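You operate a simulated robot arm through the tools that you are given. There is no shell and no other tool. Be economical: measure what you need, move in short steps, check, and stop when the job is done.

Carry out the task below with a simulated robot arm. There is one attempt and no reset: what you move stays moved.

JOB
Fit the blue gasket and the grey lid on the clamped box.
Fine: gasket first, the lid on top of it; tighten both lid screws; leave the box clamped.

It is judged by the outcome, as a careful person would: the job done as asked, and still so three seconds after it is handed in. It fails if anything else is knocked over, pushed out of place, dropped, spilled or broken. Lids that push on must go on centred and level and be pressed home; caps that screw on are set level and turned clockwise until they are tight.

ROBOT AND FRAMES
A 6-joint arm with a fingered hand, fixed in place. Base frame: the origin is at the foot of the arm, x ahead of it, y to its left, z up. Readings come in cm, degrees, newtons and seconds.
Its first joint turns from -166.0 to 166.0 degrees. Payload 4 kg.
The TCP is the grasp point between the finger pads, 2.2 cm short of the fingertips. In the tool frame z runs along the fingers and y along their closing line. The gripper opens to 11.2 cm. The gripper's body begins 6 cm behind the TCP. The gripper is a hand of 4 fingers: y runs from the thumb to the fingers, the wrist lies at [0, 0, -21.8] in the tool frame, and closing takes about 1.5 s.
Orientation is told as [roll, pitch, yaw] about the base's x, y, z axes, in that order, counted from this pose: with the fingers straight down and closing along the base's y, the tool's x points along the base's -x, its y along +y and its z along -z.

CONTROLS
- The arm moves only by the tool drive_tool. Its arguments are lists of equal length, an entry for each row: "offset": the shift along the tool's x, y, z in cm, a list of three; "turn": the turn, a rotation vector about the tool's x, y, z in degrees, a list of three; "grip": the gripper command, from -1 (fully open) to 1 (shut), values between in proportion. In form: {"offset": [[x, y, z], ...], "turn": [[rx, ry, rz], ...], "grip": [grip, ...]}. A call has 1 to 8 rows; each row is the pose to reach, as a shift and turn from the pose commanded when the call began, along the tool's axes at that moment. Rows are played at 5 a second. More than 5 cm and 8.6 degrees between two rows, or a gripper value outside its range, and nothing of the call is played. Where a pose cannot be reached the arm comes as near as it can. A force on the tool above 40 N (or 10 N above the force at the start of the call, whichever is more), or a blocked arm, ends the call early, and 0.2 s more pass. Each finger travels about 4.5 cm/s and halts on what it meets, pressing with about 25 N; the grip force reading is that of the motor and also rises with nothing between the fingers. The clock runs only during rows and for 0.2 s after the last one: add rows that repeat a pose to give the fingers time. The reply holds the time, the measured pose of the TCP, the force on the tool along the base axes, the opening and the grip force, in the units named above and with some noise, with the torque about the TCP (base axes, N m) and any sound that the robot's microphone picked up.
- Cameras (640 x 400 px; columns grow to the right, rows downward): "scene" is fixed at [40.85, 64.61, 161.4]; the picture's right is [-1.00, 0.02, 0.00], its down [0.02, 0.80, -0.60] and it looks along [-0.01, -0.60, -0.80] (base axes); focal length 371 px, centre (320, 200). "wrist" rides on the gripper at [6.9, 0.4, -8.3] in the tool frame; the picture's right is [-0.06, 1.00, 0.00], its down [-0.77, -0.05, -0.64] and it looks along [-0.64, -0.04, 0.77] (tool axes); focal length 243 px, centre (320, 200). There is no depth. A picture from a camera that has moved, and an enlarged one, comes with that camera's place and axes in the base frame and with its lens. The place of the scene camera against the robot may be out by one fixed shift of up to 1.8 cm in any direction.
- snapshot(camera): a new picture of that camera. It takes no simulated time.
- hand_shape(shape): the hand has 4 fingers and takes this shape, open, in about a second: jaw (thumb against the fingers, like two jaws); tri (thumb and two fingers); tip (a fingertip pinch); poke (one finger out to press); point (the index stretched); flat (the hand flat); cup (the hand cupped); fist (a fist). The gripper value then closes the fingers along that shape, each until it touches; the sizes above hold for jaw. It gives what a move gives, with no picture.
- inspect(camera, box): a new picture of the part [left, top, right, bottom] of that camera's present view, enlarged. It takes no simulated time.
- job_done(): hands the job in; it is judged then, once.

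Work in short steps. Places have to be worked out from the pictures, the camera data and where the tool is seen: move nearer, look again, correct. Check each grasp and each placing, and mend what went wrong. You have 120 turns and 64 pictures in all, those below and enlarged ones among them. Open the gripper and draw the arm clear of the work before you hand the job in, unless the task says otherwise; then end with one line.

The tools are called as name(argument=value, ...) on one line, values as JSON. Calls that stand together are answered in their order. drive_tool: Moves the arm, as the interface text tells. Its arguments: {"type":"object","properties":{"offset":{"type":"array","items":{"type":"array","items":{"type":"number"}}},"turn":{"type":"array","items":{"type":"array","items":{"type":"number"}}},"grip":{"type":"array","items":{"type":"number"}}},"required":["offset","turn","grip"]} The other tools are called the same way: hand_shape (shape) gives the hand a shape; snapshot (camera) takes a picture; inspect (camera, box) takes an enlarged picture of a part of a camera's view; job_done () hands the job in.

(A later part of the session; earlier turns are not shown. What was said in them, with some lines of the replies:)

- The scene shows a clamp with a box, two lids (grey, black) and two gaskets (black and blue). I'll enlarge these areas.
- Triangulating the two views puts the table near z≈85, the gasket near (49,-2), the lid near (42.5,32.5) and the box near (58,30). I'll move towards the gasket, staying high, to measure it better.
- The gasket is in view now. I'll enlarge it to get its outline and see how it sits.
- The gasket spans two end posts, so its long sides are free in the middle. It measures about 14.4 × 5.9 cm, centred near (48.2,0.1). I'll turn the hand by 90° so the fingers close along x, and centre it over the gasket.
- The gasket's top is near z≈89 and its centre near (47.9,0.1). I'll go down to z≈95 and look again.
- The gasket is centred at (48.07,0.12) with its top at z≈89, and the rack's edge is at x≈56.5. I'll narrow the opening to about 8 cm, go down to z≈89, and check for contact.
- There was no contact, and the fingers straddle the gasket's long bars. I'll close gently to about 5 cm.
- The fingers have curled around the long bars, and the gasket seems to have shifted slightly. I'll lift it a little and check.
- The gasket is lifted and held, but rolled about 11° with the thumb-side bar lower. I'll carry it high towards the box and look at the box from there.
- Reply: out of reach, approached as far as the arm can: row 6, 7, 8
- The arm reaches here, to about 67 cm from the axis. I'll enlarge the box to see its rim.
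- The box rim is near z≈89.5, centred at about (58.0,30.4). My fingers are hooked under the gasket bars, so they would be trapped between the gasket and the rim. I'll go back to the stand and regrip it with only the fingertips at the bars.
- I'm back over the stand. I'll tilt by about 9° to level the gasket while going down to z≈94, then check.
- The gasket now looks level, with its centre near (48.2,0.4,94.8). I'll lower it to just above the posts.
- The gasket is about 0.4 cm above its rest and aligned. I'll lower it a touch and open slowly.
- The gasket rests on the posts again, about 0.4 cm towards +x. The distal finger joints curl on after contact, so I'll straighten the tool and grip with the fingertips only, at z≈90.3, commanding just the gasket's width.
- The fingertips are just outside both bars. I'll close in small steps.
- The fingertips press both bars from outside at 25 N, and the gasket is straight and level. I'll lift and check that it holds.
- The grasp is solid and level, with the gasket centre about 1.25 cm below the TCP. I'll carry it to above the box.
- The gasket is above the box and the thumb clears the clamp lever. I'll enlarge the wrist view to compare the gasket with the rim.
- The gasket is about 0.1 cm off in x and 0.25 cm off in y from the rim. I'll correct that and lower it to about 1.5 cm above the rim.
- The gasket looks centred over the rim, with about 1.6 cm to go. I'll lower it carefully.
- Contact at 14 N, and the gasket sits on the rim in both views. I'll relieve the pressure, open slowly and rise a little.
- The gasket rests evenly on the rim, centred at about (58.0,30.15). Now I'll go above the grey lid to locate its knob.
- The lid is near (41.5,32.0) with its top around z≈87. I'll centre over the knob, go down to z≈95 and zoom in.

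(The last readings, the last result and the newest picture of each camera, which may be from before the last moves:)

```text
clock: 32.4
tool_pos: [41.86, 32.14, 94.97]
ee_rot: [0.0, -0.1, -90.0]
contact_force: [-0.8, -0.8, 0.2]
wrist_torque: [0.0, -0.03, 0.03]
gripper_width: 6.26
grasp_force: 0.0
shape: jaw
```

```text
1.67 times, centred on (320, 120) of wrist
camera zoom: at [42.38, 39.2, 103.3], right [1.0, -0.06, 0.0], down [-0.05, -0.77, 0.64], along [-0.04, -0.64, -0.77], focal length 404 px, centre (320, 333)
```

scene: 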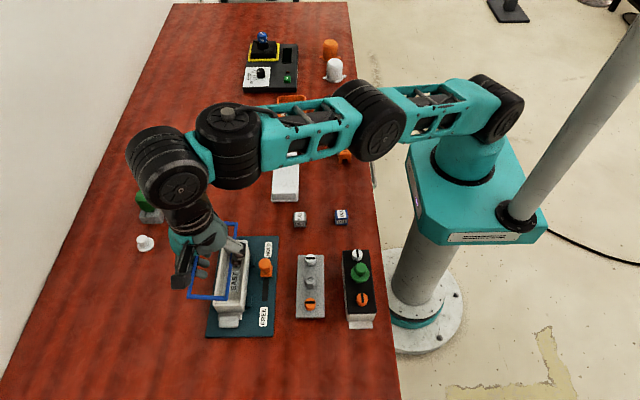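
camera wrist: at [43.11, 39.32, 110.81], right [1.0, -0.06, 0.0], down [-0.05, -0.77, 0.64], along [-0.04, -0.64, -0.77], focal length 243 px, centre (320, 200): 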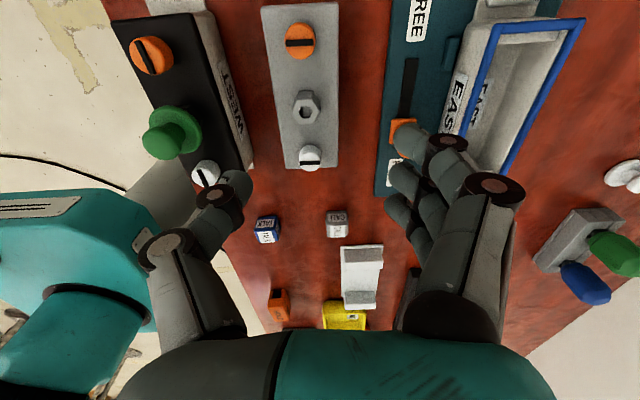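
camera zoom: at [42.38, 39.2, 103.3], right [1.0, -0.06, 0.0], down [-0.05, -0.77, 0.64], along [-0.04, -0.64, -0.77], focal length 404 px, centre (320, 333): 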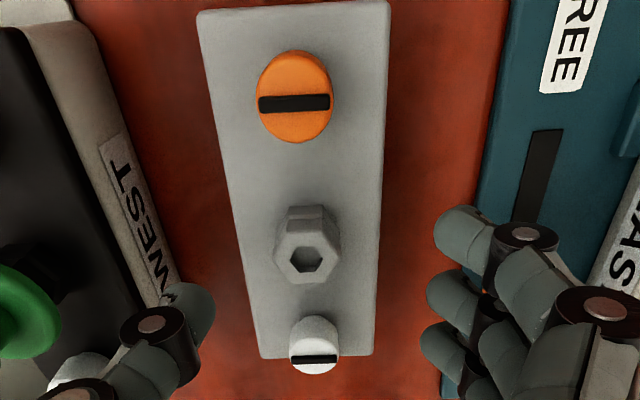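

The lid measures about 13.8 × 5.65 cm with its top at z≈88.3, centred at (41.5,32.1). The hex knob's flats face ±y and its top is at z≈90.6. I'll turn the hand back to yaw 0 so it grips on the flats.

drive_tool(offset=[[0, 0, -2], [0, -0.2, -4], [0, -0.35, -4], [0, -0.35, -4], [0, -0.35, -4], [0, -0.35, -4], [0, -0.35, -4], [0, -0.35, -4]], turn=[[0, 0, -5], [0, 0, -13], [0, 0, -21], [0, 0, -29], [0, 0, -37], [0, 0, -45], [0, 0, -53], [0, 0, -61]], grip=[-0.1, -0.1, -0.1, -0.1, -0.1, -0.1, -0.1, -0.1])

drive_tool(offset=[[0, 0, 0], [0, 0, 0], [0, 0, 0], [0, 0, 0], [0, 0, 0]], turn=[[0, 0, -8], [0, 0, -16], [0, 0, -24], [0, 0, -29], [0, 0, -29]], grip=[0.0, 0.1, 0.1, 0.1, 0.1])

inspect(camera="wrist", box=[200, 0, 440, 240])

```text
clock: 34.2
tool_pos: [41.49, 32.3, 99.12]
ee_rot: [0.0, 0.0, -28.8]
contact_force: [0.2, 0.6, -0.3]
wrist_torque: [0.0, 0.03, 0.03]
gripper_width: 6.23
grasp_force: 0.1
shape: jaw
```

```text
clock: 35.4
tool_pos: [41.45, 32.21, 99.02]
ee_rot: [0.0, 0.0, 0.1]
contact_force: [-0.3, -0.3, -0.2]
wrist_torque: [0.04, 0.02, -0.01]
gripper_width: 5.11
grasp_force: 0.0
shape: jaw
```

```text
1.67 times, centred on (320, 120) of wrist
camera zoom: at [34.59, 32.69, 107.39], right [0.06, 1.0, 0.0], down [0.77, -0.05, 0.64], along [0.64, -0.04, -0.77], focal length 404 px, centre (320, 333)
```

zoom: 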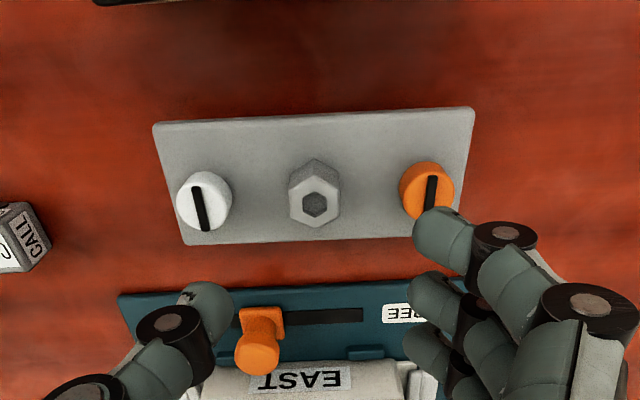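

The knob's flats do face ±y, and it sits at about (41.35,32.08). I'll narrow to about 3.9 cm and go down so the fingertips are just above the lid plate, between knob and screws.

drive_tool(offset=[[0.1, -0.12, 0], [0.1, -0.12, 2], [0.1, -0.12, 4], [0.1, -0.12, 4], [0.1, -0.12, 4]], turn=[[0, 0, 0], [0, 0, 0], [0, 0, 0], [0, 0, 0], [0, 0, 0]], grip=[0.3, 0.3, 0.3, 0.3, 0.3])

inspect(camera="wrist", box=[160, 20, 480, 260])

```text
clock: 36.6
tool_pos: [41.38, 32.08, 95.1]
ee_rot: [0.1, 0.0, 0.0]
contact_force: [0.4, -0.2, -0.3]
wrist_torque: [0.0, 0.01, -0.02]
gripper_width: 3.98
grasp_force: 0.0
shape: jaw
```

```text
1.67 times, centred on (320, 140) of wrist
camera zoom: at [34.57, 32.54, 103.4], right [0.06, 1.0, 0.0], down [0.77, -0.05, 0.64], along [0.64, -0.04, -0.77], focal length 404 px, centre (320, 300)
```

zoom: 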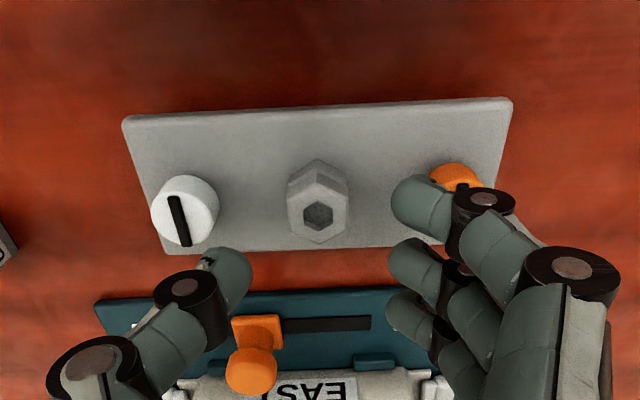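

At this angle the knuckles would come down on the screws. The hex also has flats 60° away, so at yaw -60 the fingers close well clear of both screws. I'll rotate there.

drive_tool(offset=[[0, 0, -1], [0, 0, -1], [0, 0, -1], [0, 0, -1], [0, 0, -1], [0, 0, -1], [0, 0, -1], [0, 0, -1]], turn=[[0, 0, 7.5], [0, 0, 15], [0, 0, 22.5], [0, 0, 30], [0, 0, 37.5], [0, 0, 45], [0, 0, 52.5], [0, 0, 60]], grip=[0.3, 0.3, 0.3, 0.3, 0.3, 0.3, 0.3, 0.3])

drive_tool(offset=[[0, 0, 2], [0, 0, 3.5], [0, 0, 4.7], [0, 0, 4.7]], turn=[[0, 0, 0], [0, 0, 0], [0, 0, 0], [0, 0, 0]], grip=[0.3, 0.3, 0.3, 0.3])

inspect(camera="wrist", box=[160, 20, 480, 260])

```text
clock: 38.4
tool_pos: [41.26, 32.03, 96.01]
ee_rot: [0.0, 0.0, -60.2]
contact_force: [-0.2, 0.3, 1.0]
wrist_torque: [0.01, 0.0, -0.03]
gripper_width: 3.98
grasp_force: 0.0
shape: jaw
```

```text
clock: 39.4
tool_pos: [41.11, 32.13, 91.4]
ee_rot: [0.0, 0.0, -60.1]
contact_force: [0.0, 0.8, -0.2]
wrist_torque: [0.01, -0.02, -0.02]
gripper_width: 3.98
grasp_force: 0.0
shape: jaw
```

```text
1.67 times, centred on (320, 140) of wrist
camera zoom: at [38.29, 38.36, 99.58], right [0.9, 0.44, 0.0], down [0.34, -0.69, 0.64], along [0.28, -0.57, -0.77], focal length 404 px, centre (320, 300)
```

zoom: 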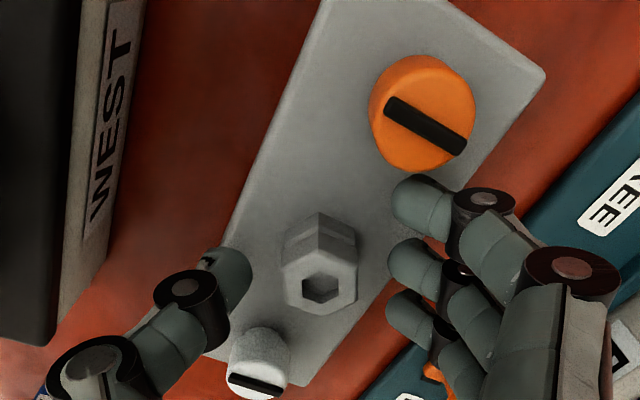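

The knob's flats face the fingers and the tips straddle it, clear of both screws. I'll lower slightly and close gently.

drive_tool(offset=[[0, 0.15, 0.3], [0, 0.15, 0.3], [0, 0.15, 0.3], [0, 0.15, 0.3], [0, 0.15, 0.3], [0, 0.15, 0.3]], turn=[[0, 0, 0], [0, 0, 0], [0, 0, 0], [0, 0, 0], [0, 0, 0], [0, 0, 0]], grip=[0.4, 0.5, 0.6, 0.68, 0.72, 0.72])

inspect(camera="wrist", box=[160, 20, 480, 260])

```text
clock: 40.8
tool_pos: [41.4, 32.19, 91.07]
ee_rot: [0.0, 0.0, -60.0]
contact_force: [-0.6, 0.0, 0.2]
wrist_torque: [0.01, 0.02, 0.01]
gripper_width: 1.72
grasp_force: 0.0
shape: jaw
```

```text
1.67 times, centred on (320, 140) of wrist
camera zoom: at [38.43, 38.44, 99.34], right [0.9, 0.44, 0.0], down [0.34, -0.69, 0.64], along [0.28, -0.57, -0.77], focal length 404 px, centre (320, 300)
```

zoom: 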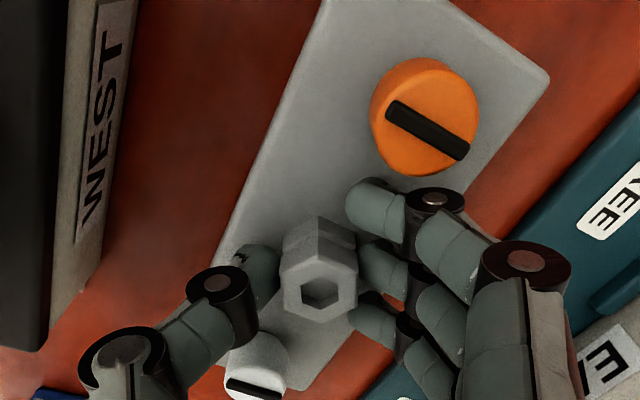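

The fingers are nearly at the knob but show no grip force yet, so I'll close further.

drive_tool(offset=[[0, 0, 0], [0, 0, 0], [0, 0, 0], [0, 0, 0]], turn=[[0, 0, 0], [0, 0, 0], [0, 0, 0], [0, 0, 0]], grip=[0.78, 0.84, 0.88, 0.88])

```text
clock: 41.8
tool_pos: [41.39, 32.12, 91.0]
ee_rot: [0.0, 0.0, -60.0]
contact_force: [-1.5, -1.8, 2.3]
wrist_torque: [0.06, -0.1, -0.03]
gripper_width: 0.37
grasp_force: 21.1
shape: jaw
```

Grip force is 21 N. I'll check the grasp, then test-lift it slightly.

drive_tool(offset=[[0, 0, -0.5], [0, 0, -1.5], [0, 0, -2.5], [0, 0, -2.5]], turn=[[0, 0, 0], [0, 0, 0], [0, 0, 0], [0, 0, 0]], grip=[0.9, 0.9, 0.9, 0.9])

snapshot(camera="wrist")

```text
clock: 42.8
tool_pos: [41.43, 32.3, 93.63]
ee_rot: [0.0, 0.0, -60.0]
contact_force: [0.4, -0.8, -1.3]
wrist_torque: [0.0, -0.01, -0.01]
gripper_width: 0.72
grasp_force: 0.0
shape: jaw
```

```text
19 pictures are left
camera wrist: at [38.45, 38.43, 101.91], right [0.9, 0.44, 0.0], down [0.34, -0.69, 0.64], along [0.28, -0.57, -0.77], focal length 243 px, centre (320, 200)
```

wrist: 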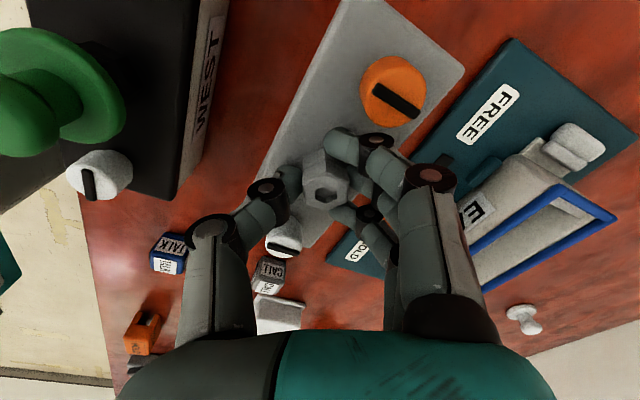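

The fingers slipped up off the knob: at small openings the tips curl and rise, so I was too high. I'll reopen to about 2.7 cm and go lower with the fingers already curled.

drive_tool(offset=[[0, 0, -0.5], [0, 0, -0.5], [0, 0, 1], [0, 0, 2], [0, 0, 2.8], [0, 0, 3.3], [0, 0, 3.3]], turn=[[0, 0, 0], [0, 0, 0], [0, 0, 0], [0, 0, 0], [0, 0, 0], [0, 0, 0], [0, 0, 0]], grip=[0.6, 0.5, 0.5, 0.5, 0.5, 0.5, 0.5])

drive_tool(offset=[[0, 0, 0.3], [0, 0, 0.6], [0, 0, 0.6]], turn=[[0, 0, 0], [0, 0, 0], [0, 0, 0]], grip=[0.5, 0.5, 0.5])

inspect(camera="wrist", box=[160, 20, 480, 260])

```text
clock: 44.4
tool_pos: [41.41, 32.09, 90.55]
ee_rot: [0.3, 0.1, -60.0]
contact_force: [1.4, 3.6, 33.5]
wrist_torque: [-0.27, 0.6, -0.1]
gripper_width: 2.57
grasp_force: 0.0
shape: jaw
```

```text
clock: 44.7
tool_pos: [41.48, 32.22, 90.46]
ee_rot: [0.3, 0.1, -59.9]
contact_force: [2.0, -0.5, 1.8]
wrist_torque: [0.02, -0.06, -0.01]
gripper_width: 1.05
grasp_force: 13.1
shape: jaw
stopped in row 1: the force on the tool passed its limit (the readings are from after the stop); the commanded pose is now the measured one
```

```text
1.67 times, centred on (320, 140) of wrist
camera zoom: at [38.54, 38.5, 98.79], right [0.9, 0.44, 0.01], down [0.34, -0.69, 0.64], along [0.29, -0.57, -0.77], focal length 404 px, centre (320, 300)
```

zoom: 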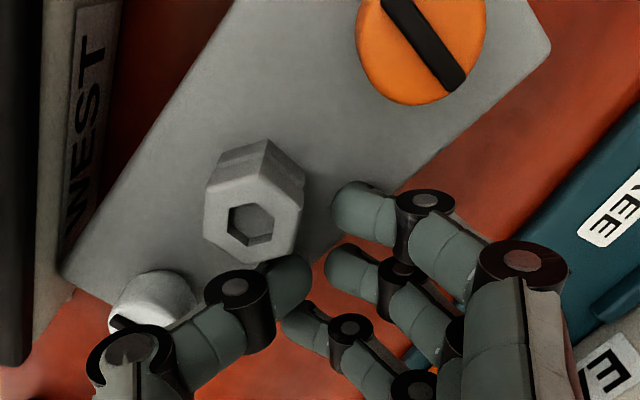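

The tips pressed on the lid and nudged it aside a little. I'll rise clear, open, and re-measure the lid.

drive_tool(offset=[[0, 0, -2], [0, 0, -5], [0, 0, -8], [0, 0, -9], [0, 0, -9]], turn=[[0, 0, 0], [0, 0, 0], [0, 0, 0], [0, 0, 0], [0, 0, 0]], grip=[0.5, 0.3, 0.3, 0.3, 0.3])

snapshot(camera="wrist")

inspect(camera="scene", box=[200, 230, 400, 350])

```text
clock: 45.9
tool_pos: [41.34, 32.29, 99.39]
ee_rot: [0.5, 0.1, -59.9]
contact_force: [0.0, -0.2, 0.1]
wrist_torque: [-0.02, 0.02, 0.01]
gripper_width: 3.88
grasp_force: 0.0
shape: jaw
```

```text
17 pictures are left
camera wrist: at [38.4, 38.45, 107.82], right [0.9, 0.44, 0.01], down [0.34, -0.69, 0.64], along [0.29, -0.57, -0.77], focal length 243 px, centre (320, 200)
```

wrist: 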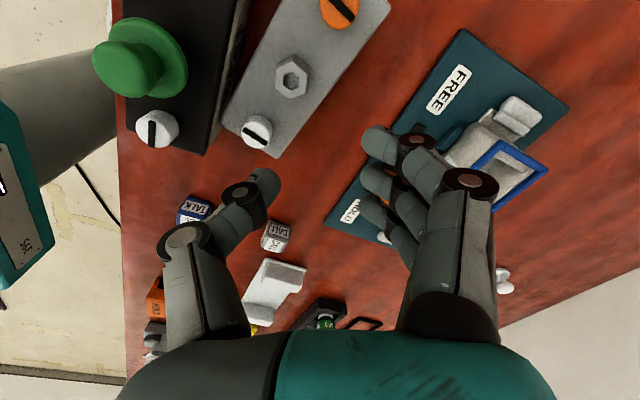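

```text
3.20 times, centred on (300, 290) of scene
camera zoom: at [40.85, 64.61, 161.4], right [-1.0, 0.02, 0.0], down [0.02, 0.8, -0.6], along [-0.01, -0.6, -0.8], focal length 1188 px, centre (384, -88)
```

zoom: 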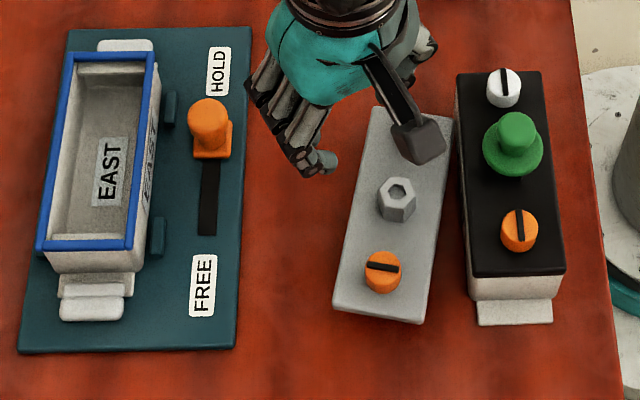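

The lid slid about 3 cm and turned about 12°, but it still lies flat. The jaw shape pinches small things poorly, so I'll try the fingertip-pinch shape and see what it looks like.

hand_shape(shape="tip")

drive_tool(offset=[[0, 0, 0], [0, 0, 0], [0, 0, 0], [0, 0, 0], [0, 0, 0], [0, 0, 0]], turn=[[0, 0, 0], [0, 0, 0], [0, 0, 0], [0, 0, 0], [0, 0, 0], [0, 0, 0]], grip=[0.0, 0.3, 0.45, 0.45, 0.45, 0.45])

snapshot(camera="wrist")

```text
clock: 46.8
tool_pos: [41.28, 32.15, 99.52]
ee_rot: [0.4, 0.0, -60.0]
contact_force: [0.6, -0.1, 0.1]
wrist_torque: [0.02, -0.01, 0.01]
gripper_width: 11.2
grasp_force: 0.1
shape: tip
```

```text
clock: 48.2
tool_pos: [41.39, 32.31, 99.48]
ee_rot: [0.3, 0.0, -60.0]
contact_force: [0.1, 0.0, 0.1]
wrist_torque: [0.01, -0.02, -0.02]
gripper_width: 3.12
grasp_force: 0.2
shape: tip
```

```text
15 pictures are left
camera wrist: at [38.4, 38.45, 107.81], right [0.9, 0.44, 0.01], down [0.34, -0.69, 0.64], along [0.29, -0.57, -0.77], focal length 243 px, centre (320, 200)
```

wrist: 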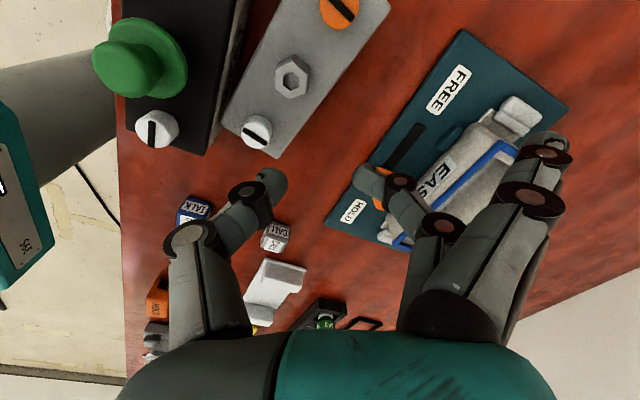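

In tip shape only the thumb and one finger oppose, which suits the knob if I close very gently. I'll move over the knob's new position (38.6,34.05), turn to match the lid's ~11.5° rotation, and look.

drive_tool(offset=[[1.5, -0.8, 0], [2.9, -1.55, 0], [2.9, -1.55, 2], [2.9, -1.55, 3.5], [2.9, -1.55, 3.5]], turn=[[0, 0, 5.5], [0, 0, 11.5], [0, 0, 11.5], [0, 0, 11.5], [0, 0, 11.5]], grip=[0.45, 0.45, 0.45, 0.45, 0.45])

inspect(camera="wrist", box=[140, 0, 500, 270])

```text
clock: 49.4
tool_pos: [38.62, 33.96, 95.84]
ee_rot: [0.3, 0.3, -71.5]
contact_force: [0.3, -0.2, 0.5]
wrist_torque: [-0.03, -0.02, -0.02]
gripper_width: 3.13
grasp_force: 0.0
shape: tip
```

```text
1.48 times, centred on (320, 135) of wrist
camera zoom: at [36.94, 40.66, 104.22], right [0.97, 0.26, 0.01], down [0.19, -0.74, 0.64], along [0.17, -0.62, -0.77], focal length 359 px, centre (320, 296)
```

zoom: 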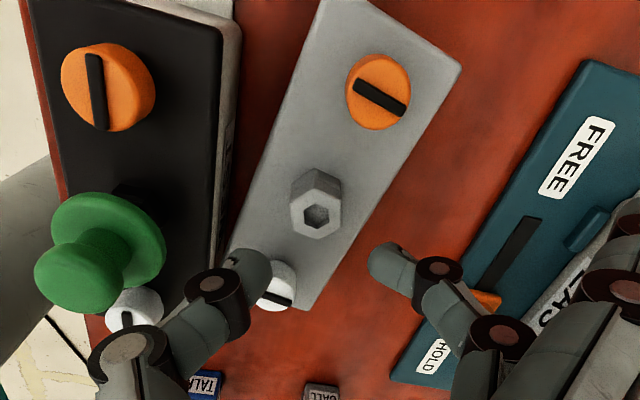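

The pinch line is well aligned with the knob's flats and the thumb clears the black box's green knob. I'll go down to z≈90.9 and close to just before contact.

drive_tool(offset=[[0.1, 0, 1.5], [0.1, 0, 3], [0.1, 0, 4.2], [0.1, 0, 4.9], [0.1, 0, 4.9], [0.1, 0, 4.9], [0.1, 0, 4.9]], turn=[[0, 0, 0], [0, 0, 0], [0, 0, 0], [0, 0, 0], [0, 0, 0], [0, 0, 0], [0, 0, 0]], grip=[0.45, 0.45, 0.45, 0.45, 0.55, 0.62, 0.62])

drive_tool(offset=[[0, 0, 0], [0, 0, 0], [0, 0, 0]], turn=[[0, 0, 0], [0, 0, 0], [0, 0, 0]], grip=[0.66, 0.69, 0.69])

```text
clock: 51.0
tool_pos: [38.56, 33.97, 91.03]
ee_rot: [0.3, 0.3, -71.6]
contact_force: [-0.5, 0.1, -0.8]
wrist_torque: [-0.02, -0.03, 0.01]
gripper_width: 2.19
grasp_force: 0.1
shape: tip
```

```text
clock: 51.8
tool_pos: [38.63, 34.0, 91.12]
ee_rot: [0.3, 0.2, -71.5]
contact_force: [-0.8, 0.4, 0.6]
wrist_torque: [0.03, 0.02, 0.01]
gripper_width: 1.9
grasp_force: 0.2
shape: tip
```

No contact yet. I'll close in finer steps.

drive_tool(offset=[[0, 0, 0], [0, 0, 0], [0, 0, 0]], turn=[[0, 0, 0], [0, 0, 0], [0, 0, 0]], grip=[0.71, 0.73, 0.73])

inspect(camera="wrist", box=[200, 40, 440, 240])

```text
clock: 52.6
tool_pos: [38.67, 34.05, 90.93]
ee_rot: [0.3, 0.1, -71.5]
contact_force: [0.1, 0.0, -1.6]
wrist_torque: [0.02, 0.02, 0.02]
gripper_width: 1.71
grasp_force: 25.0
shape: tip
```

```text
2.00 times, centred on (320, 140) of wrist
camera zoom: at [36.91, 40.77, 99.35], right [0.97, 0.26, 0.01], down [0.19, -0.74, 0.64], along [0.17, -0.62, -0.77], focal length 485 px, centre (320, 320)
```

zoom: 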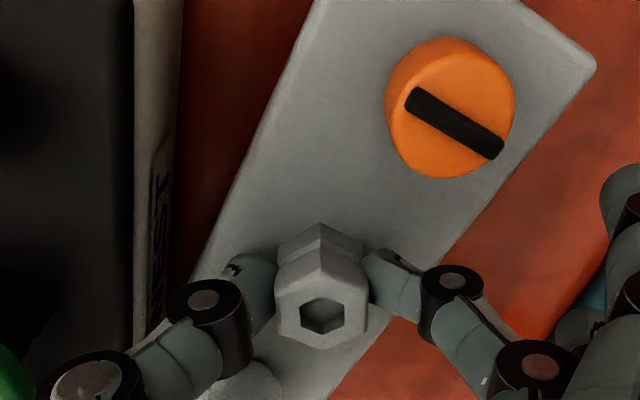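

A clean pinch on the knob: 25 N at 1.71. I'll lift slowly with this command held.

drive_tool(offset=[[0, 0, -0.3], [0, 0, -0.8], [0, 0, -1.6], [0, 0, -2.6], [0, 0, -2.6]], turn=[[0, 0, 0], [0, 0, 0], [0, 0, 0], [0, 0, 0], [0, 0, 0]], grip=[0.74, 0.74, 0.74, 0.74, 0.74])

snapshot(camera="wrist")

```text
clock: 53.8
tool_pos: [38.61, 34.13, 93.56]
ee_rot: [0.4, 0.3, -71.5]
contact_force: [-0.5, -0.3, -0.9]
wrist_torque: [0.01, 0.0, 0.0]
gripper_width: 1.63
grasp_force: 25.5
shape: tip
```

```text
12 pictures are left
camera wrist: at [37.01, 40.75, 101.99], right [0.97, 0.26, 0.01], down [0.19, -0.74, 0.64], along [0.17, -0.62, -0.77], focal length 243 px, centre (320, 200)
```

wrist: 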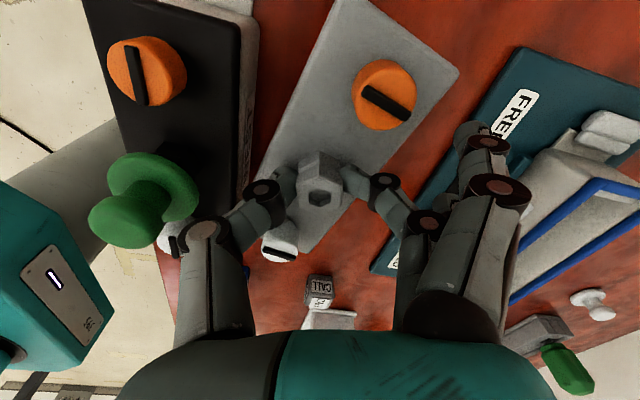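

The lid is lifted and its attitude is unchanged in the view. I'll raise it, carry it over the box and turn back 11.5°.

drive_tool(offset=[[0, 0, -3], [0, 0, -6.5], [-1, 2, -9.5], [-3.2, 5.5, -9.5], [-5.4, 9.2, -9.5], [-7.6, 13, -9.5], [-9.91, 17.03, -9.5], [-9.91, 17.03, -9.5]], turn=[[0, 0, 0], [0, 0, 0], [0, 0, 0], [0, 0, 0], [0, 0, -3], [0, 0, -7], [0, 0, -11.5], [0, 0, -11.5]], grip=[0.74, 0.74, 0.74, 0.74, 0.74, 0.74, 0.74, 0.74])

snapshot(camera="wrist")

inspect(camera="scene", box=[160, 200, 320, 340])

```text
clock: 55.6
tool_pos: [57.88, 30.04, 103.28]
ee_rot: [0.3, 0.1, -59.8]
contact_force: [-0.1, -0.3, -1.0]
wrist_torque: [-0.03, 0.0, 0.02]
gripper_width: 1.6
grasp_force: 25.1
shape: tip
```

```text
11 pictures are left
camera wrist: at [54.91, 36.43, 111.71], right [0.9, 0.44, 0.01], down [0.34, -0.69, 0.64], along [0.29, -0.57, -0.77], focal length 243 px, centre (320, 200)
```

wrist: 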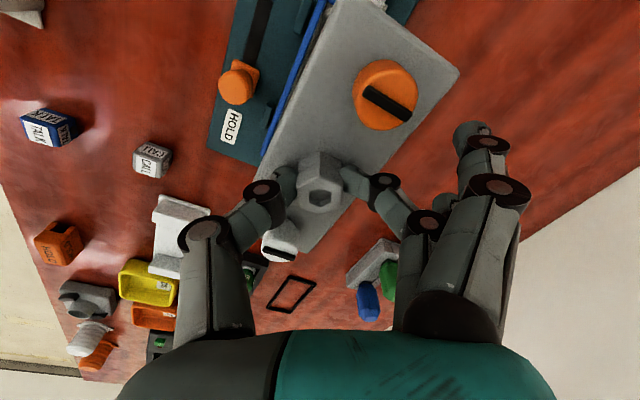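

```text
2.86 times, centred on (240, 270) of scene
camera zoom: at [40.85, 64.61, 161.4], right [-1.0, 0.02, 0.0], down [0.02, 0.8, -0.6], along [-0.01, -0.6, -0.8], focal length 1061 px, centre (549, 0)
```

zoom: 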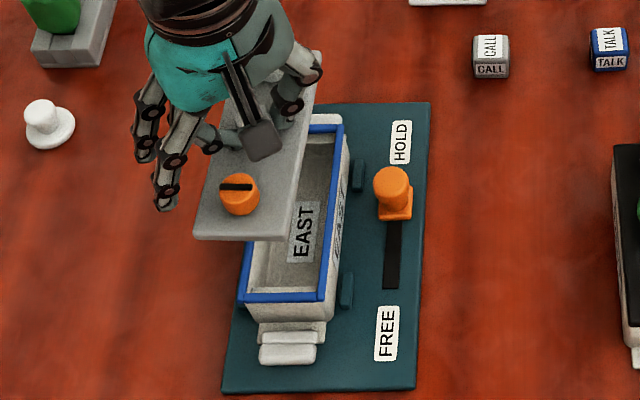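

The lid looks level but is still rotated about 3.4°. I'll correct that and lower to about 1.5 cm above the gasket.

drive_tool(offset=[[0, 0, 2], [0, 0, 4], [0, 0, 6], [0, 0, 7.8], [0, 0, 7.8]], turn=[[0, 0, -1.5], [0, 0, -3.4], [0, 0, -3.4], [0, 0, -3.4], [0, 0, -3.4]], grip=[0.74, 0.74, 0.74, 0.74, 0.74])

inspect(camera="scene", box=[200, 220, 290, 330])

snapshot(camera="wrist")

```text
clock: 56.8
tool_pos: [57.97, 30.17, 95.4]
ee_rot: [0.4, 0.2, -56.7]
contact_force: [0.1, 0.0, -0.8]
wrist_torque: [0.02, 0.07, -0.02]
gripper_width: 1.61
grasp_force: 24.5
shape: tip
```

```text
3.64 times, centred on (245, 275) of scene
camera zoom: at [40.85, 64.61, 161.4], right [-1.0, 0.02, 0.0], down [0.02, 0.8, -0.6], along [-0.01, -0.6, -0.8], focal length 1350 px, centre (593, -73)
```

zoom: 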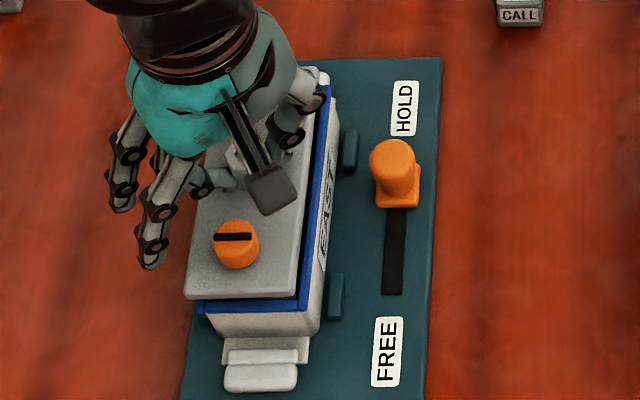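

```text
8 pictures are left
camera wrist: at [54.67, 36.26, 103.79], right [0.87, 0.5, 0.01], down [0.38, -0.67, 0.64], along [0.32, -0.55, -0.77], focal length 243 px, centre (320, 200)
```

wrist: 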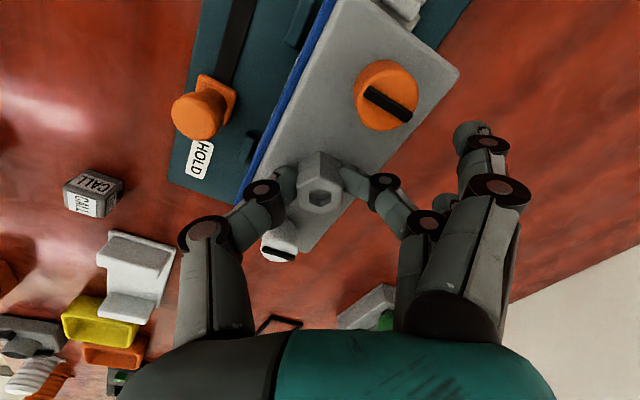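

Both views put the lid about 0.4 cm too far in +x; yaw and y look good. I'll shift it and lower until just before contact.

drive_tool(offset=[[0.2, -0.35, 0], [0.2, -0.35, 0.5], [0.2, -0.35, 0.9], [0.2, -0.35, 0.9]], turn=[[0, 0, 0], [0, 0, 0], [0, 0, 0], [0, 0, 0]], grip=[0.74, 0.74, 0.74, 0.74])

inspect(camera="scene", box=[200, 220, 290, 330])

```text
clock: 57.8
tool_pos: [57.54, 30.07, 94.56]
ee_rot: [0.4, 0.1, -56.6]
contact_force: [0.2, -1.2, -1.6]
wrist_torque: [0.04, -0.02, 0.0]
gripper_width: 1.61
grasp_force: 25.3
shape: tip
```

```text
3.64 times, centred on (245, 275) of scene
camera zoom: at [40.85, 64.61, 161.4], right [-1.0, 0.02, 0.0], down [0.02, 0.8, -0.6], along [-0.01, -0.6, -0.8], focal length 1350 px, centre (593, -73)
```

zoom: 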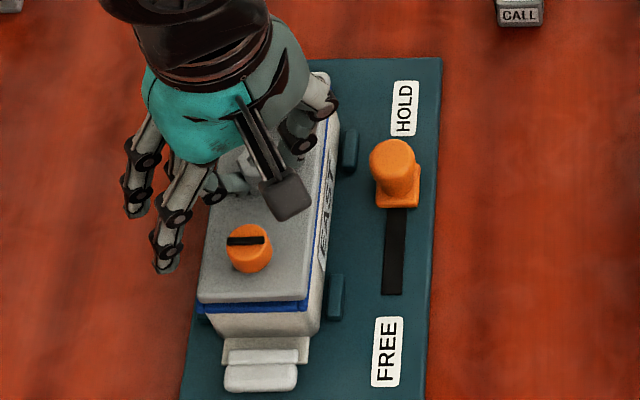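

The lid now lines up with the gasket with a small gap left. I'll lower in fine steps to contact.

drive_tool(offset=[[0, 0, 0.2], [0, 0, 0.4], [0, 0, 0.6], [0, 0, 0.6]], turn=[[0, 0, 0], [0, 0, 0], [0, 0, 0], [0, 0, 0]], grip=[0.74, 0.74, 0.74, 0.74])

```text
clock: 58.8
tool_pos: [57.6, 30.07, 94.05]
ee_rot: [0.4, 0.0, -56.6]
contact_force: [-3.1, 0.0, 15.5]
wrist_torque: [-0.07, 0.06, 0.03]
gripper_width: 1.7
grasp_force: 25.2
shape: tip
```

The lid has seated with 15 N of contact. I'll release gently, rise, and inspect it.

drive_tool(offset=[[0, 0, -0.1], [0, 0, -0.1], [0, 0, -0.1], [0, 0, -0.1], [0, 0, -1.5], [0, 0, -4], [0, 0, -6], [0, 0, -6]], turn=[[0, 0, 0], [0, 0, 0], [0, 0, 0], [0, 0, 0], [0, 0, 0], [0, 0, 0], [0, 0, 0], [0, 0, 0]], grip=[0.7, 0.6, 0.5, 0.45, 0.45, 0.45, 0.45, 0.45])

snapshot(camera="wrist")

```text
clock: 60.6
tool_pos: [57.6, 30.07, 99.75]
ee_rot: [0.4, 0.1, -56.6]
contact_force: [0.4, 0.7, -0.2]
wrist_torque: [0.0, -0.02, -0.01]
gripper_width: 3.06
grasp_force: 0.0
shape: tip
```

```text
6 pictures are left
camera wrist: at [54.18, 36.12, 108.17], right [0.87, 0.5, 0.01], down [0.38, -0.67, 0.64], along [0.32, -0.55, -0.77], focal length 243 px, centre (320, 200)
```

wrist: 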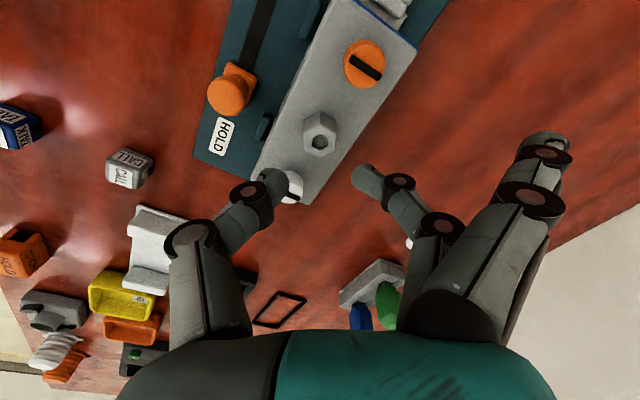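

The lid is seated square on the gasket. Next is the orange screw, estimated at (57.7,35.05) with its top at z≈93.3. I'll move over it and pre-rotate to yaw -30 to leave room for a long clockwise stroke.

drive_tool(offset=[[2, 1.4, 0], [4.12, 2.8, 0], [4.12, 2.8, 1], [4.12, 2.8, 2], [4.12, 2.8, 2]], turn=[[0, 0, -7], [0, 0, -14], [0, 0, -21], [0, 0, -26.6], [0, 0, -26.6]], grip=[0.45, 0.45, 0.45, 0.4, 0.4])

inspect(camera="wrist", box=[200, 40, 440, 240])

```text
clock: 61.8
tool_pos: [57.55, 35.04, 97.98]
ee_rot: [0.3, 0.0, -29.8]
contact_force: [0.4, -0.1, -0.6]
wrist_torque: [0.01, 0.0, -0.01]
gripper_width: 3.29
grasp_force: 0.0
shape: tip
```

```text
2.00 times, centred on (320, 140) of wrist
camera zoom: at [51.87, 38.93, 106.25], right [0.55, 0.83, 0.01], down [0.64, -0.43, 0.64], along [0.54, -0.35, -0.77], focal length 485 px, centre (320, 320)
```

zoom: 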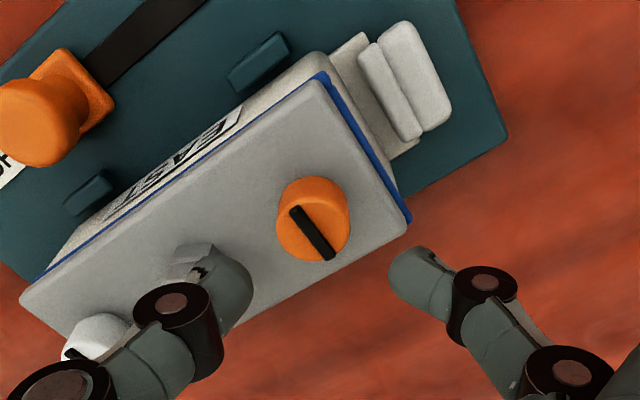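

The screw is about 0.2 cm toward the thumb from the pinch centre. I'll correct that and go down to z≈94.1, then close stepwise.

drive_tool(offset=[[0, -0.2, 1.2], [0, -0.2, 2.4], [0, -0.2, 3.4], [0, -0.2, 3.85], [0, -0.2, 3.85], [0, -0.2, 3.85]], turn=[[0, 0, 0], [0, 0, 0], [0, 0, 0], [0, 0, 0], [0, 0, 0], [0, 0, 0]], grip=[0.4, 0.4, 0.4, 0.5, 0.58, 0.58])

drive_tool(offset=[[0, 0, 0], [0, 0, 0], [0, 0, 0]], turn=[[0, 0, 0], [0, 0, 0], [0, 0, 0]], grip=[0.62, 0.66, 0.66])

```text
clock: 63.2
tool_pos: [57.54, 34.85, 94.03]
ee_rot: [0.4, -0.1, -30.0]
contact_force: [-0.9, 0.0, 0.7]
wrist_torque: [0.02, -0.02, 0.01]
gripper_width: 2.39
grasp_force: 0.0
shape: tip
```

```text
clock: 64.0
tool_pos: [57.47, 34.76, 94.02]
ee_rot: [0.5, -0.2, -30.0]
contact_force: [0.0, 0.6, 0.8]
wrist_torque: [0.0, 0.0, 0.0]
gripper_width: 1.99
grasp_force: 0.1
shape: tip
```

No contact yet; I'll close a little more in fine steps.

drive_tool(offset=[[0, 0, 0], [0, 0, 0], [0, 0, 0]], turn=[[0, 0, 0], [0, 0, 0], [0, 0, 0]], grip=[0.68, 0.7, 0.7])

```text
clock: 64.8
tool_pos: [57.54, 34.88, 94.13]
ee_rot: [0.4, -0.2, -30.0]
contact_force: [-0.4, -0.2, 0.2]
wrist_torque: [0.03, 0.0, 0.0]
gripper_width: 1.78
grasp_force: 0.1
shape: tip
```

drive_tool(offset=[[0, 0, 0], [0, 0, 0], [0, 0, 0]], turn=[[0, 0, 0], [0, 0, 0], [0, 0, 0]], grip=[0.72, 0.74, 0.74])

```text
clock: 65.6
tool_pos: [57.45, 35.01, 94.02]
ee_rot: [0.3, -0.1, -30.0]
contact_force: [-0.6, 0.0, 0.9]
wrist_torque: [-0.05, 0.01, -0.02]
gripper_width: 1.63
grasp_force: 0.1
shape: tip
```

Still no grip force, so I'll continue closing.

drive_tool(offset=[[0, 0, 0], [0, 0, 0], [0, 0, 0], [0, 0, 0]], turn=[[0, 0, 0], [0, 0, 0], [0, 0, 0], [0, 0, 0]], grip=[0.76, 0.78, 0.8, 0.8])

```text
clock: 66.6
tool_pos: [57.57, 34.77, 94.13]
ee_rot: [0.4, -0.1, -30.1]
contact_force: [-0.3, -0.2, 0.4]
wrist_torque: [0.03, 0.01, 0.0]
gripper_width: 1.48
grasp_force: 24.8
shape: tip
```

Gripped at 1.48 with 25 N. Now I'll turn clockwise in 8° steps and watch the torque.

drive_tool(offset=[[0, 0, 0], [0, 0, 0], [0, 0, 0], [0, 0, 0], [0, 0, 0], [0, 0, 0], [0, 0, 0], [0, 0, 0]], turn=[[0, 0, 7], [0, 0, 14], [0, 0, 21], [0, 0, 28], [0, 0, 35], [0, 0, 42], [0, 0, 49], [0, 0, 56]], grip=[0.82, 0.82, 0.82, 0.82, 0.82, 0.82, 0.82, 0.82])

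```text
clock: 68.4
tool_pos: [57.61, 34.9, 94.03]
ee_rot: [0.3, 0.3, -86.0]
contact_force: [1.1, -0.2, 0.1]
wrist_torque: [0.03, -0.02, 0.02]
gripper_width: 1.45
grasp_force: 25.0
shape: tip
```

The torque is still low. I'll continue the stroke.

drive_tool(offset=[[0, 0, 0], [0, 0, 0], [0, 0, 0], [0, 0, 0], [0, 0, 0], [0, 0, 0], [0, 0, 0]], turn=[[0, 0, 7], [0, 0, 14], [0, 0, 21], [0, 0, 28], [0, 0, 34], [0, 0, 40], [0, 0, 40]], grip=[0.82, 0.82, 0.82, 0.82, 0.82, 0.82, 0.82])

inspect(camera="wrist", box=[200, 40, 440, 240])

```text
clock: 70.0
tool_pos: [57.59, 34.92, 94.04]
ee_rot: [0.1, 0.5, -126.1]
contact_force: [1.7, -0.4, 1.8]
wrist_torque: [-0.01, -0.04, 0.25]
gripper_width: 1.44
grasp_force: 24.9
shape: tip
```

```text
2.00 times, centred on (320, 140) of wrist
camera zoom: at [62.07, 40.28, 102.41], right [0.77, -0.64, 0.0], down [-0.49, -0.59, 0.64], along [-0.41, -0.49, -0.77], focal length 485 px, centre (320, 320)
```

zoom: 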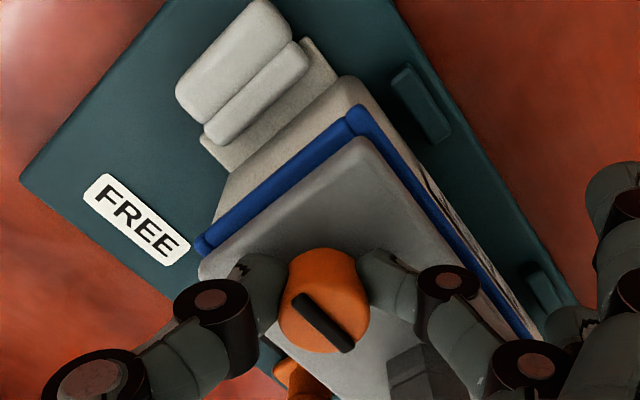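

The slot has turned 90°, from across to along the lid as on the finished black box, and the torque has risen to 0.25 N m. I'll nudge a few degrees more to confirm it has hit its stop.

drive_tool(offset=[[0, 0, 0], [0, 0, 0], [0, 0, 0]], turn=[[0, 0, 4], [0, 0, 8], [0, 0, 8]], grip=[0.82, 0.82, 0.82])

```text
clock: 70.8
tool_pos: [57.65, 34.96, 94.12]
ee_rot: [-0.1, 0.4, -133.9]
contact_force: [3.9, 5.3, 0.8]
wrist_torque: [0.03, -0.14, 0.05]
gripper_width: 1.43
grasp_force: 24.6
shape: tip
```

The fingers started to slip at the stop, so the orange screw is tight. I'll release it and rise.

drive_tool(offset=[[0, 0, 0], [0, 0, 0], [0, 0, 0], [0, 0, -1.5], [0, 0, -4], [0, 0, -5], [0, 0, -5]], turn=[[0, 0, 0], [0, 0, 0], [0, 0, 0], [0, 0, 0], [0, 0, 0], [0, 0, 0], [0, 0, 0]], grip=[0.65, 0.5, 0.4, 0.4, 0.4, 0.4, 0.4])

```text
clock: 72.4
tool_pos: [57.53, 34.9, 99.15]
ee_rot: [0.0, 0.4, -134.0]
contact_force: [-0.9, -0.4, -0.7]
wrist_torque: [0.01, 0.02, 0.04]
gripper_width: 3.32
grasp_force: 0.0
shape: tip
```

Next is the white screw, expected near (57.6,25.15). I'll move there while turning the hand back to yaw -30.

drive_tool(offset=[[-1.7, 1.7, 0], [-3.5, 3.4, 0], [-5.2, 5.1, 0], [-6.94, 6.85, 0], [-6.94, 6.85, 0], [-6.94, 6.85, 0], [-6.94, 6.85, 0], [-6.94, 6.85, 0]], turn=[[0, 0, -8], [0, 0, -16], [0, 0, -24], [0, 0, -32], [0, 0, -40], [0, 0, -48], [0, 0, -56], [0, 0, -64]], grip=[0.4, 0.4, 0.4, 0.4, 0.4, 0.4, 0.4, 0.4])

drive_tool(offset=[[0, 0, 0], [0, 0, 0], [0, 0, 0], [0, 0, 0.6], [0, 0, 1.2], [0, 0, 1.2]], turn=[[0, 0, -8], [0, 0, -16], [0, 0, -24], [0, 0, -32], [0, 0, -40], [0, 0, -40]], grip=[0.4, 0.4, 0.4, 0.4, 0.4, 0.4])

inspect(camera="wrist", box=[200, 0, 440, 200])

```text
clock: 74.2
tool_pos: [57.62, 25.01, 99.03]
ee_rot: [0.4, 0.2, -69.7]
contact_force: [0.5, 0.7, -0.7]
wrist_torque: [0.03, -0.01, -0.03]
gripper_width: 3.32
grasp_force: 0.0
shape: tip
```

```text
clock: 75.6
tool_pos: [57.73, 25.07, 97.8]
ee_rot: [0.4, -0.1, -29.8]
contact_force: [0.1, -0.7, -0.1]
wrist_torque: [0.03, 0.01, 0.0]
gripper_width: 3.3
grasp_force: 0.0
shape: tip
```

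```text
2.00 times, centred on (320, 100) of wrist
camera zoom: at [51.91, 28.97, 106.1], right [0.55, 0.83, 0.01], down [0.64, -0.43, 0.64], along [0.54, -0.35, -0.77], focal length 485 px, centre (320, 400)
```

zoom: 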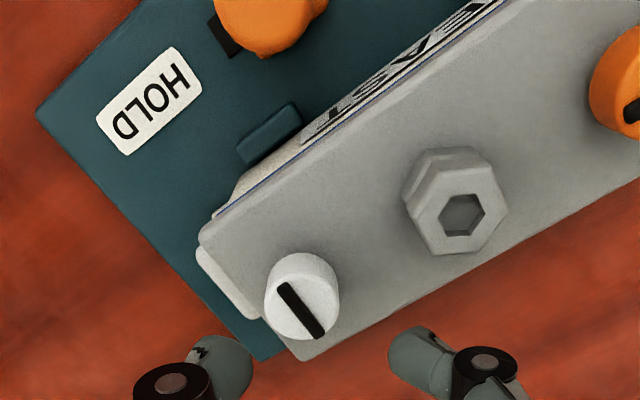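

The white screw is about 0.45 cm toward the thumb from the pinch centre. I'll shift, descend and close close to the diameter found before.

drive_tool(offset=[[0, -0.45, 0], [0, -0.45, 1.3], [0, -0.45, 2.6], [0, -0.45, 3.3], [0, -0.45, 3.7], [0, -0.45, 3.7], [0, -0.45, 3.7], [0, -0.45, 3.7]], turn=[[0, 0, 0], [0, 0, 0], [0, 0, 0], [0, 0, 0], [0, 0, 0], [0, 0, 0], [0, 0, 0], [0, 0, 0]], grip=[0.4, 0.4, 0.4, 0.4, 0.5, 0.6, 0.68, 0.7])

drive_tool(offset=[[0, 0, 0], [0, 0, 0], [0, 0, 0], [0, 0, 0]], turn=[[0, 0, 0], [0, 0, 0], [0, 0, 0], [0, 0, 0]], grip=[0.74, 0.77, 0.8, 0.8])

```text
clock: 77.4
tool_pos: [57.31, 24.74, 94.11]
ee_rot: [0.4, -0.2, -30.0]
contact_force: [-0.3, -0.4, -0.2]
wrist_torque: [-0.02, 0.02, 0.0]
gripper_width: 1.8
grasp_force: 0.0
shape: tip
```

```text
clock: 78.4
tool_pos: [57.39, 24.64, 94.09]
ee_rot: [0.4, -0.1, -30.0]
contact_force: [0.3, -0.2, -0.3]
wrist_torque: [-0.01, -0.03, -0.02]
gripper_width: 1.53
grasp_force: 25.0
shape: tip
```

Gripped at 1.53 with 25 N. Now I'll turn it clockwise.

drive_tool(offset=[[0, 0, 0], [0, 0, 0], [0, 0, 0], [0, 0, 0], [0, 0, 0], [0, 0, 0], [0, 0, 0], [0, 0, 0]], turn=[[0, 0, 7], [0, 0, 14], [0, 0, 21], [0, 0, 28], [0, 0, 35], [0, 0, 42], [0, 0, 49], [0, 0, 56]], grip=[0.82, 0.82, 0.82, 0.82, 0.82, 0.82, 0.82, 0.82])

drive_tool(offset=[[0, 0, 0], [0, 0, 0], [0, 0, 0], [0, 0, 0], [0, 0, 0], [0, 0, 0]], turn=[[0, 0, 7], [0, 0, 14], [0, 0, 21], [0, 0, 28], [0, 0, 34], [0, 0, 34]], grip=[0.82, 0.82, 0.82, 0.82, 0.82, 0.82])

```text
clock: 80.2
tool_pos: [57.45, 24.79, 93.97]
ee_rot: [0.2, 0.3, -86.1]
contact_force: [0.6, 0.2, 0.5]
wrist_torque: [0.0, 0.01, 0.03]
gripper_width: 1.55
grasp_force: 25.0
shape: tip
```

```text
clock: 81.6
tool_pos: [57.49, 24.7, 94.09]
ee_rot: [0.1, 0.4, -120.1]
contact_force: [2.0, 2.8, -0.9]
wrist_torque: [0.03, -0.07, 0.03]
gripper_width: 1.59
grasp_force: 25.4
shape: tip
```

I've turned it 90° with little torque so far. I'll go on a few degrees to feel for the stop.

drive_tool(offset=[[0, 0, 0], [0, 0, 0], [0, 0, 0]], turn=[[0, 0, 4], [0, 0, 8], [0, 0, 8]], grip=[0.84, 0.84, 0.84])

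inspect(camera="wrist", box=[200, 40, 440, 240])

```text
clock: 82.4
tool_pos: [57.42, 24.66, 94.17]
ee_rot: [0.0, 0.4, -128.1]
contact_force: [0.8, 3.9, -0.4]
wrist_torque: [0.09, -0.05, 0.16]
gripper_width: 1.54
grasp_force: 25.3
shape: tip
```

```text
2.00 times, centred on (320, 140) of wrist
camera zoom: at [62.13, 29.94, 102.5], right [0.75, -0.66, 0.0], down [-0.51, -0.58, 0.64], along [-0.42, -0.48, -0.77], focal length 485 px, centre (320, 320)
```

zoom: 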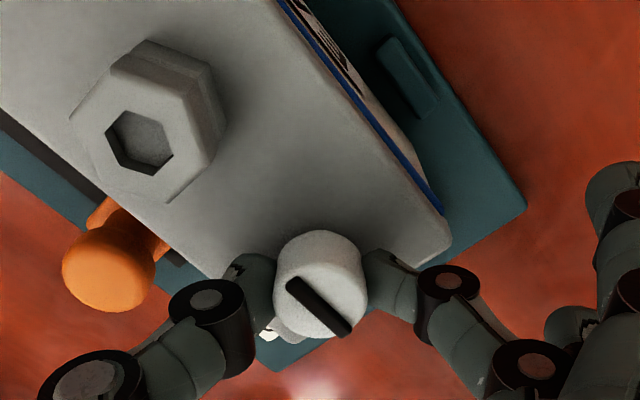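

The slot is now along the lid to within measurement error, with 0.16 N m of torque. I'll give one more small push to be sure it's at its stop.

drive_tool(offset=[[0, 0, 0], [0, 0, 0], [0, 0, 0], [0, 0, 0]], turn=[[0, 0, 4], [0, 0, 8], [0, 0, 11], [0, 0, 11]], grip=[0.86, 0.86, 0.86, 0.86])

```text
clock: 83.4
tool_pos: [57.41, 24.66, 94.11]
ee_rot: [0.0, 0.3, -139.1]
contact_force: [0.0, 4.5, -0.2]
wrist_torque: [0.11, 0.01, 0.35]
gripper_width: 1.54
grasp_force: 24.7
shape: tip
```

The torque has climbed to 0.35 N m at the stop, so the white screw is tight. I'll release, rise and draw the arm clear.

drive_tool(offset=[[0, 0, 0], [0, 0, 0], [0, 0, 0], [0, 0, 0], [0, 0, -2], [0, 0, -6], [0, 0, -10], [0, 0, -14]], turn=[[0, 0, -6], [0, 0, -6], [0, 0, -6], [0, 0, -6], [0, 0, -6], [0, 0, -6], [0, 0, -6], [0, 0, -6]], grip=[0.8, 0.65, 0.5, 0.4, 0.4, 0.4, 0.4, 0.4])

drive_tool(offset=[[-2, -3, -2], [-4, -6, -4], [-6, -9, -6], [-8, -12, -8], [-10, -15, -8], [-12, -18, -8], [-12, -18, -8]], turn=[[0, 0, 0], [0, 0, 0], [0, 0, 0], [0, 0, 0], [0, 0, 0], [0, 0, 0], [0, 0, 0]], grip=[0, -0.5, -1, -1, -1, -1, -1])

inspect(camera="scene", box=[190, 215, 400, 350])

```text
clock: 85.2
tool_pos: [57.4, 24.64, 107.98]
ee_rot: [0.0, 0.5, -133.0]
contact_force: [0.3, 0.2, 0.6]
wrist_torque: [-0.03, -0.01, 0.05]
gripper_width: 3.31
grasp_force: 0.0
shape: tip
```

```text
clock: 86.8
tool_pos: [35.97, 28.0, 115.97]
ee_rot: [0.0, 0.4, -133.0]
contact_force: [-0.5, -0.4, -0.2]
wrist_torque: [0.0, 0.02, -0.02]
gripper_width: 11.18
grasp_force: 0.0
shape: tip
```

```text
2.96 times, centred on (295, 282) of scene
camera zoom: at [40.85, 64.61, 161.4], right [-1.0, 0.02, 0.0], down [0.02, 0.8, -0.6], along [-0.01, -0.6, -0.8], focal length 1100 px, centre (394, -44)
```

zoom: 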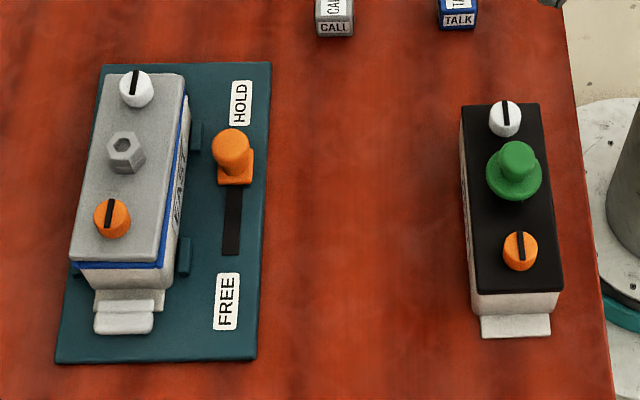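

The lid sits level on the gasket, both screw slots run along the lid as on the finished black box, the lever is still at HOLD, and the arm is clear. I'm handing it in.

job_done()

```text
The job is handed in.
```

The blue gasket and the grey lid are on the clamped box, both lid screws are tight, and the clamp is still at HOLD; the lid sits roughly 0.2 cm off centre on the gasket along its length.
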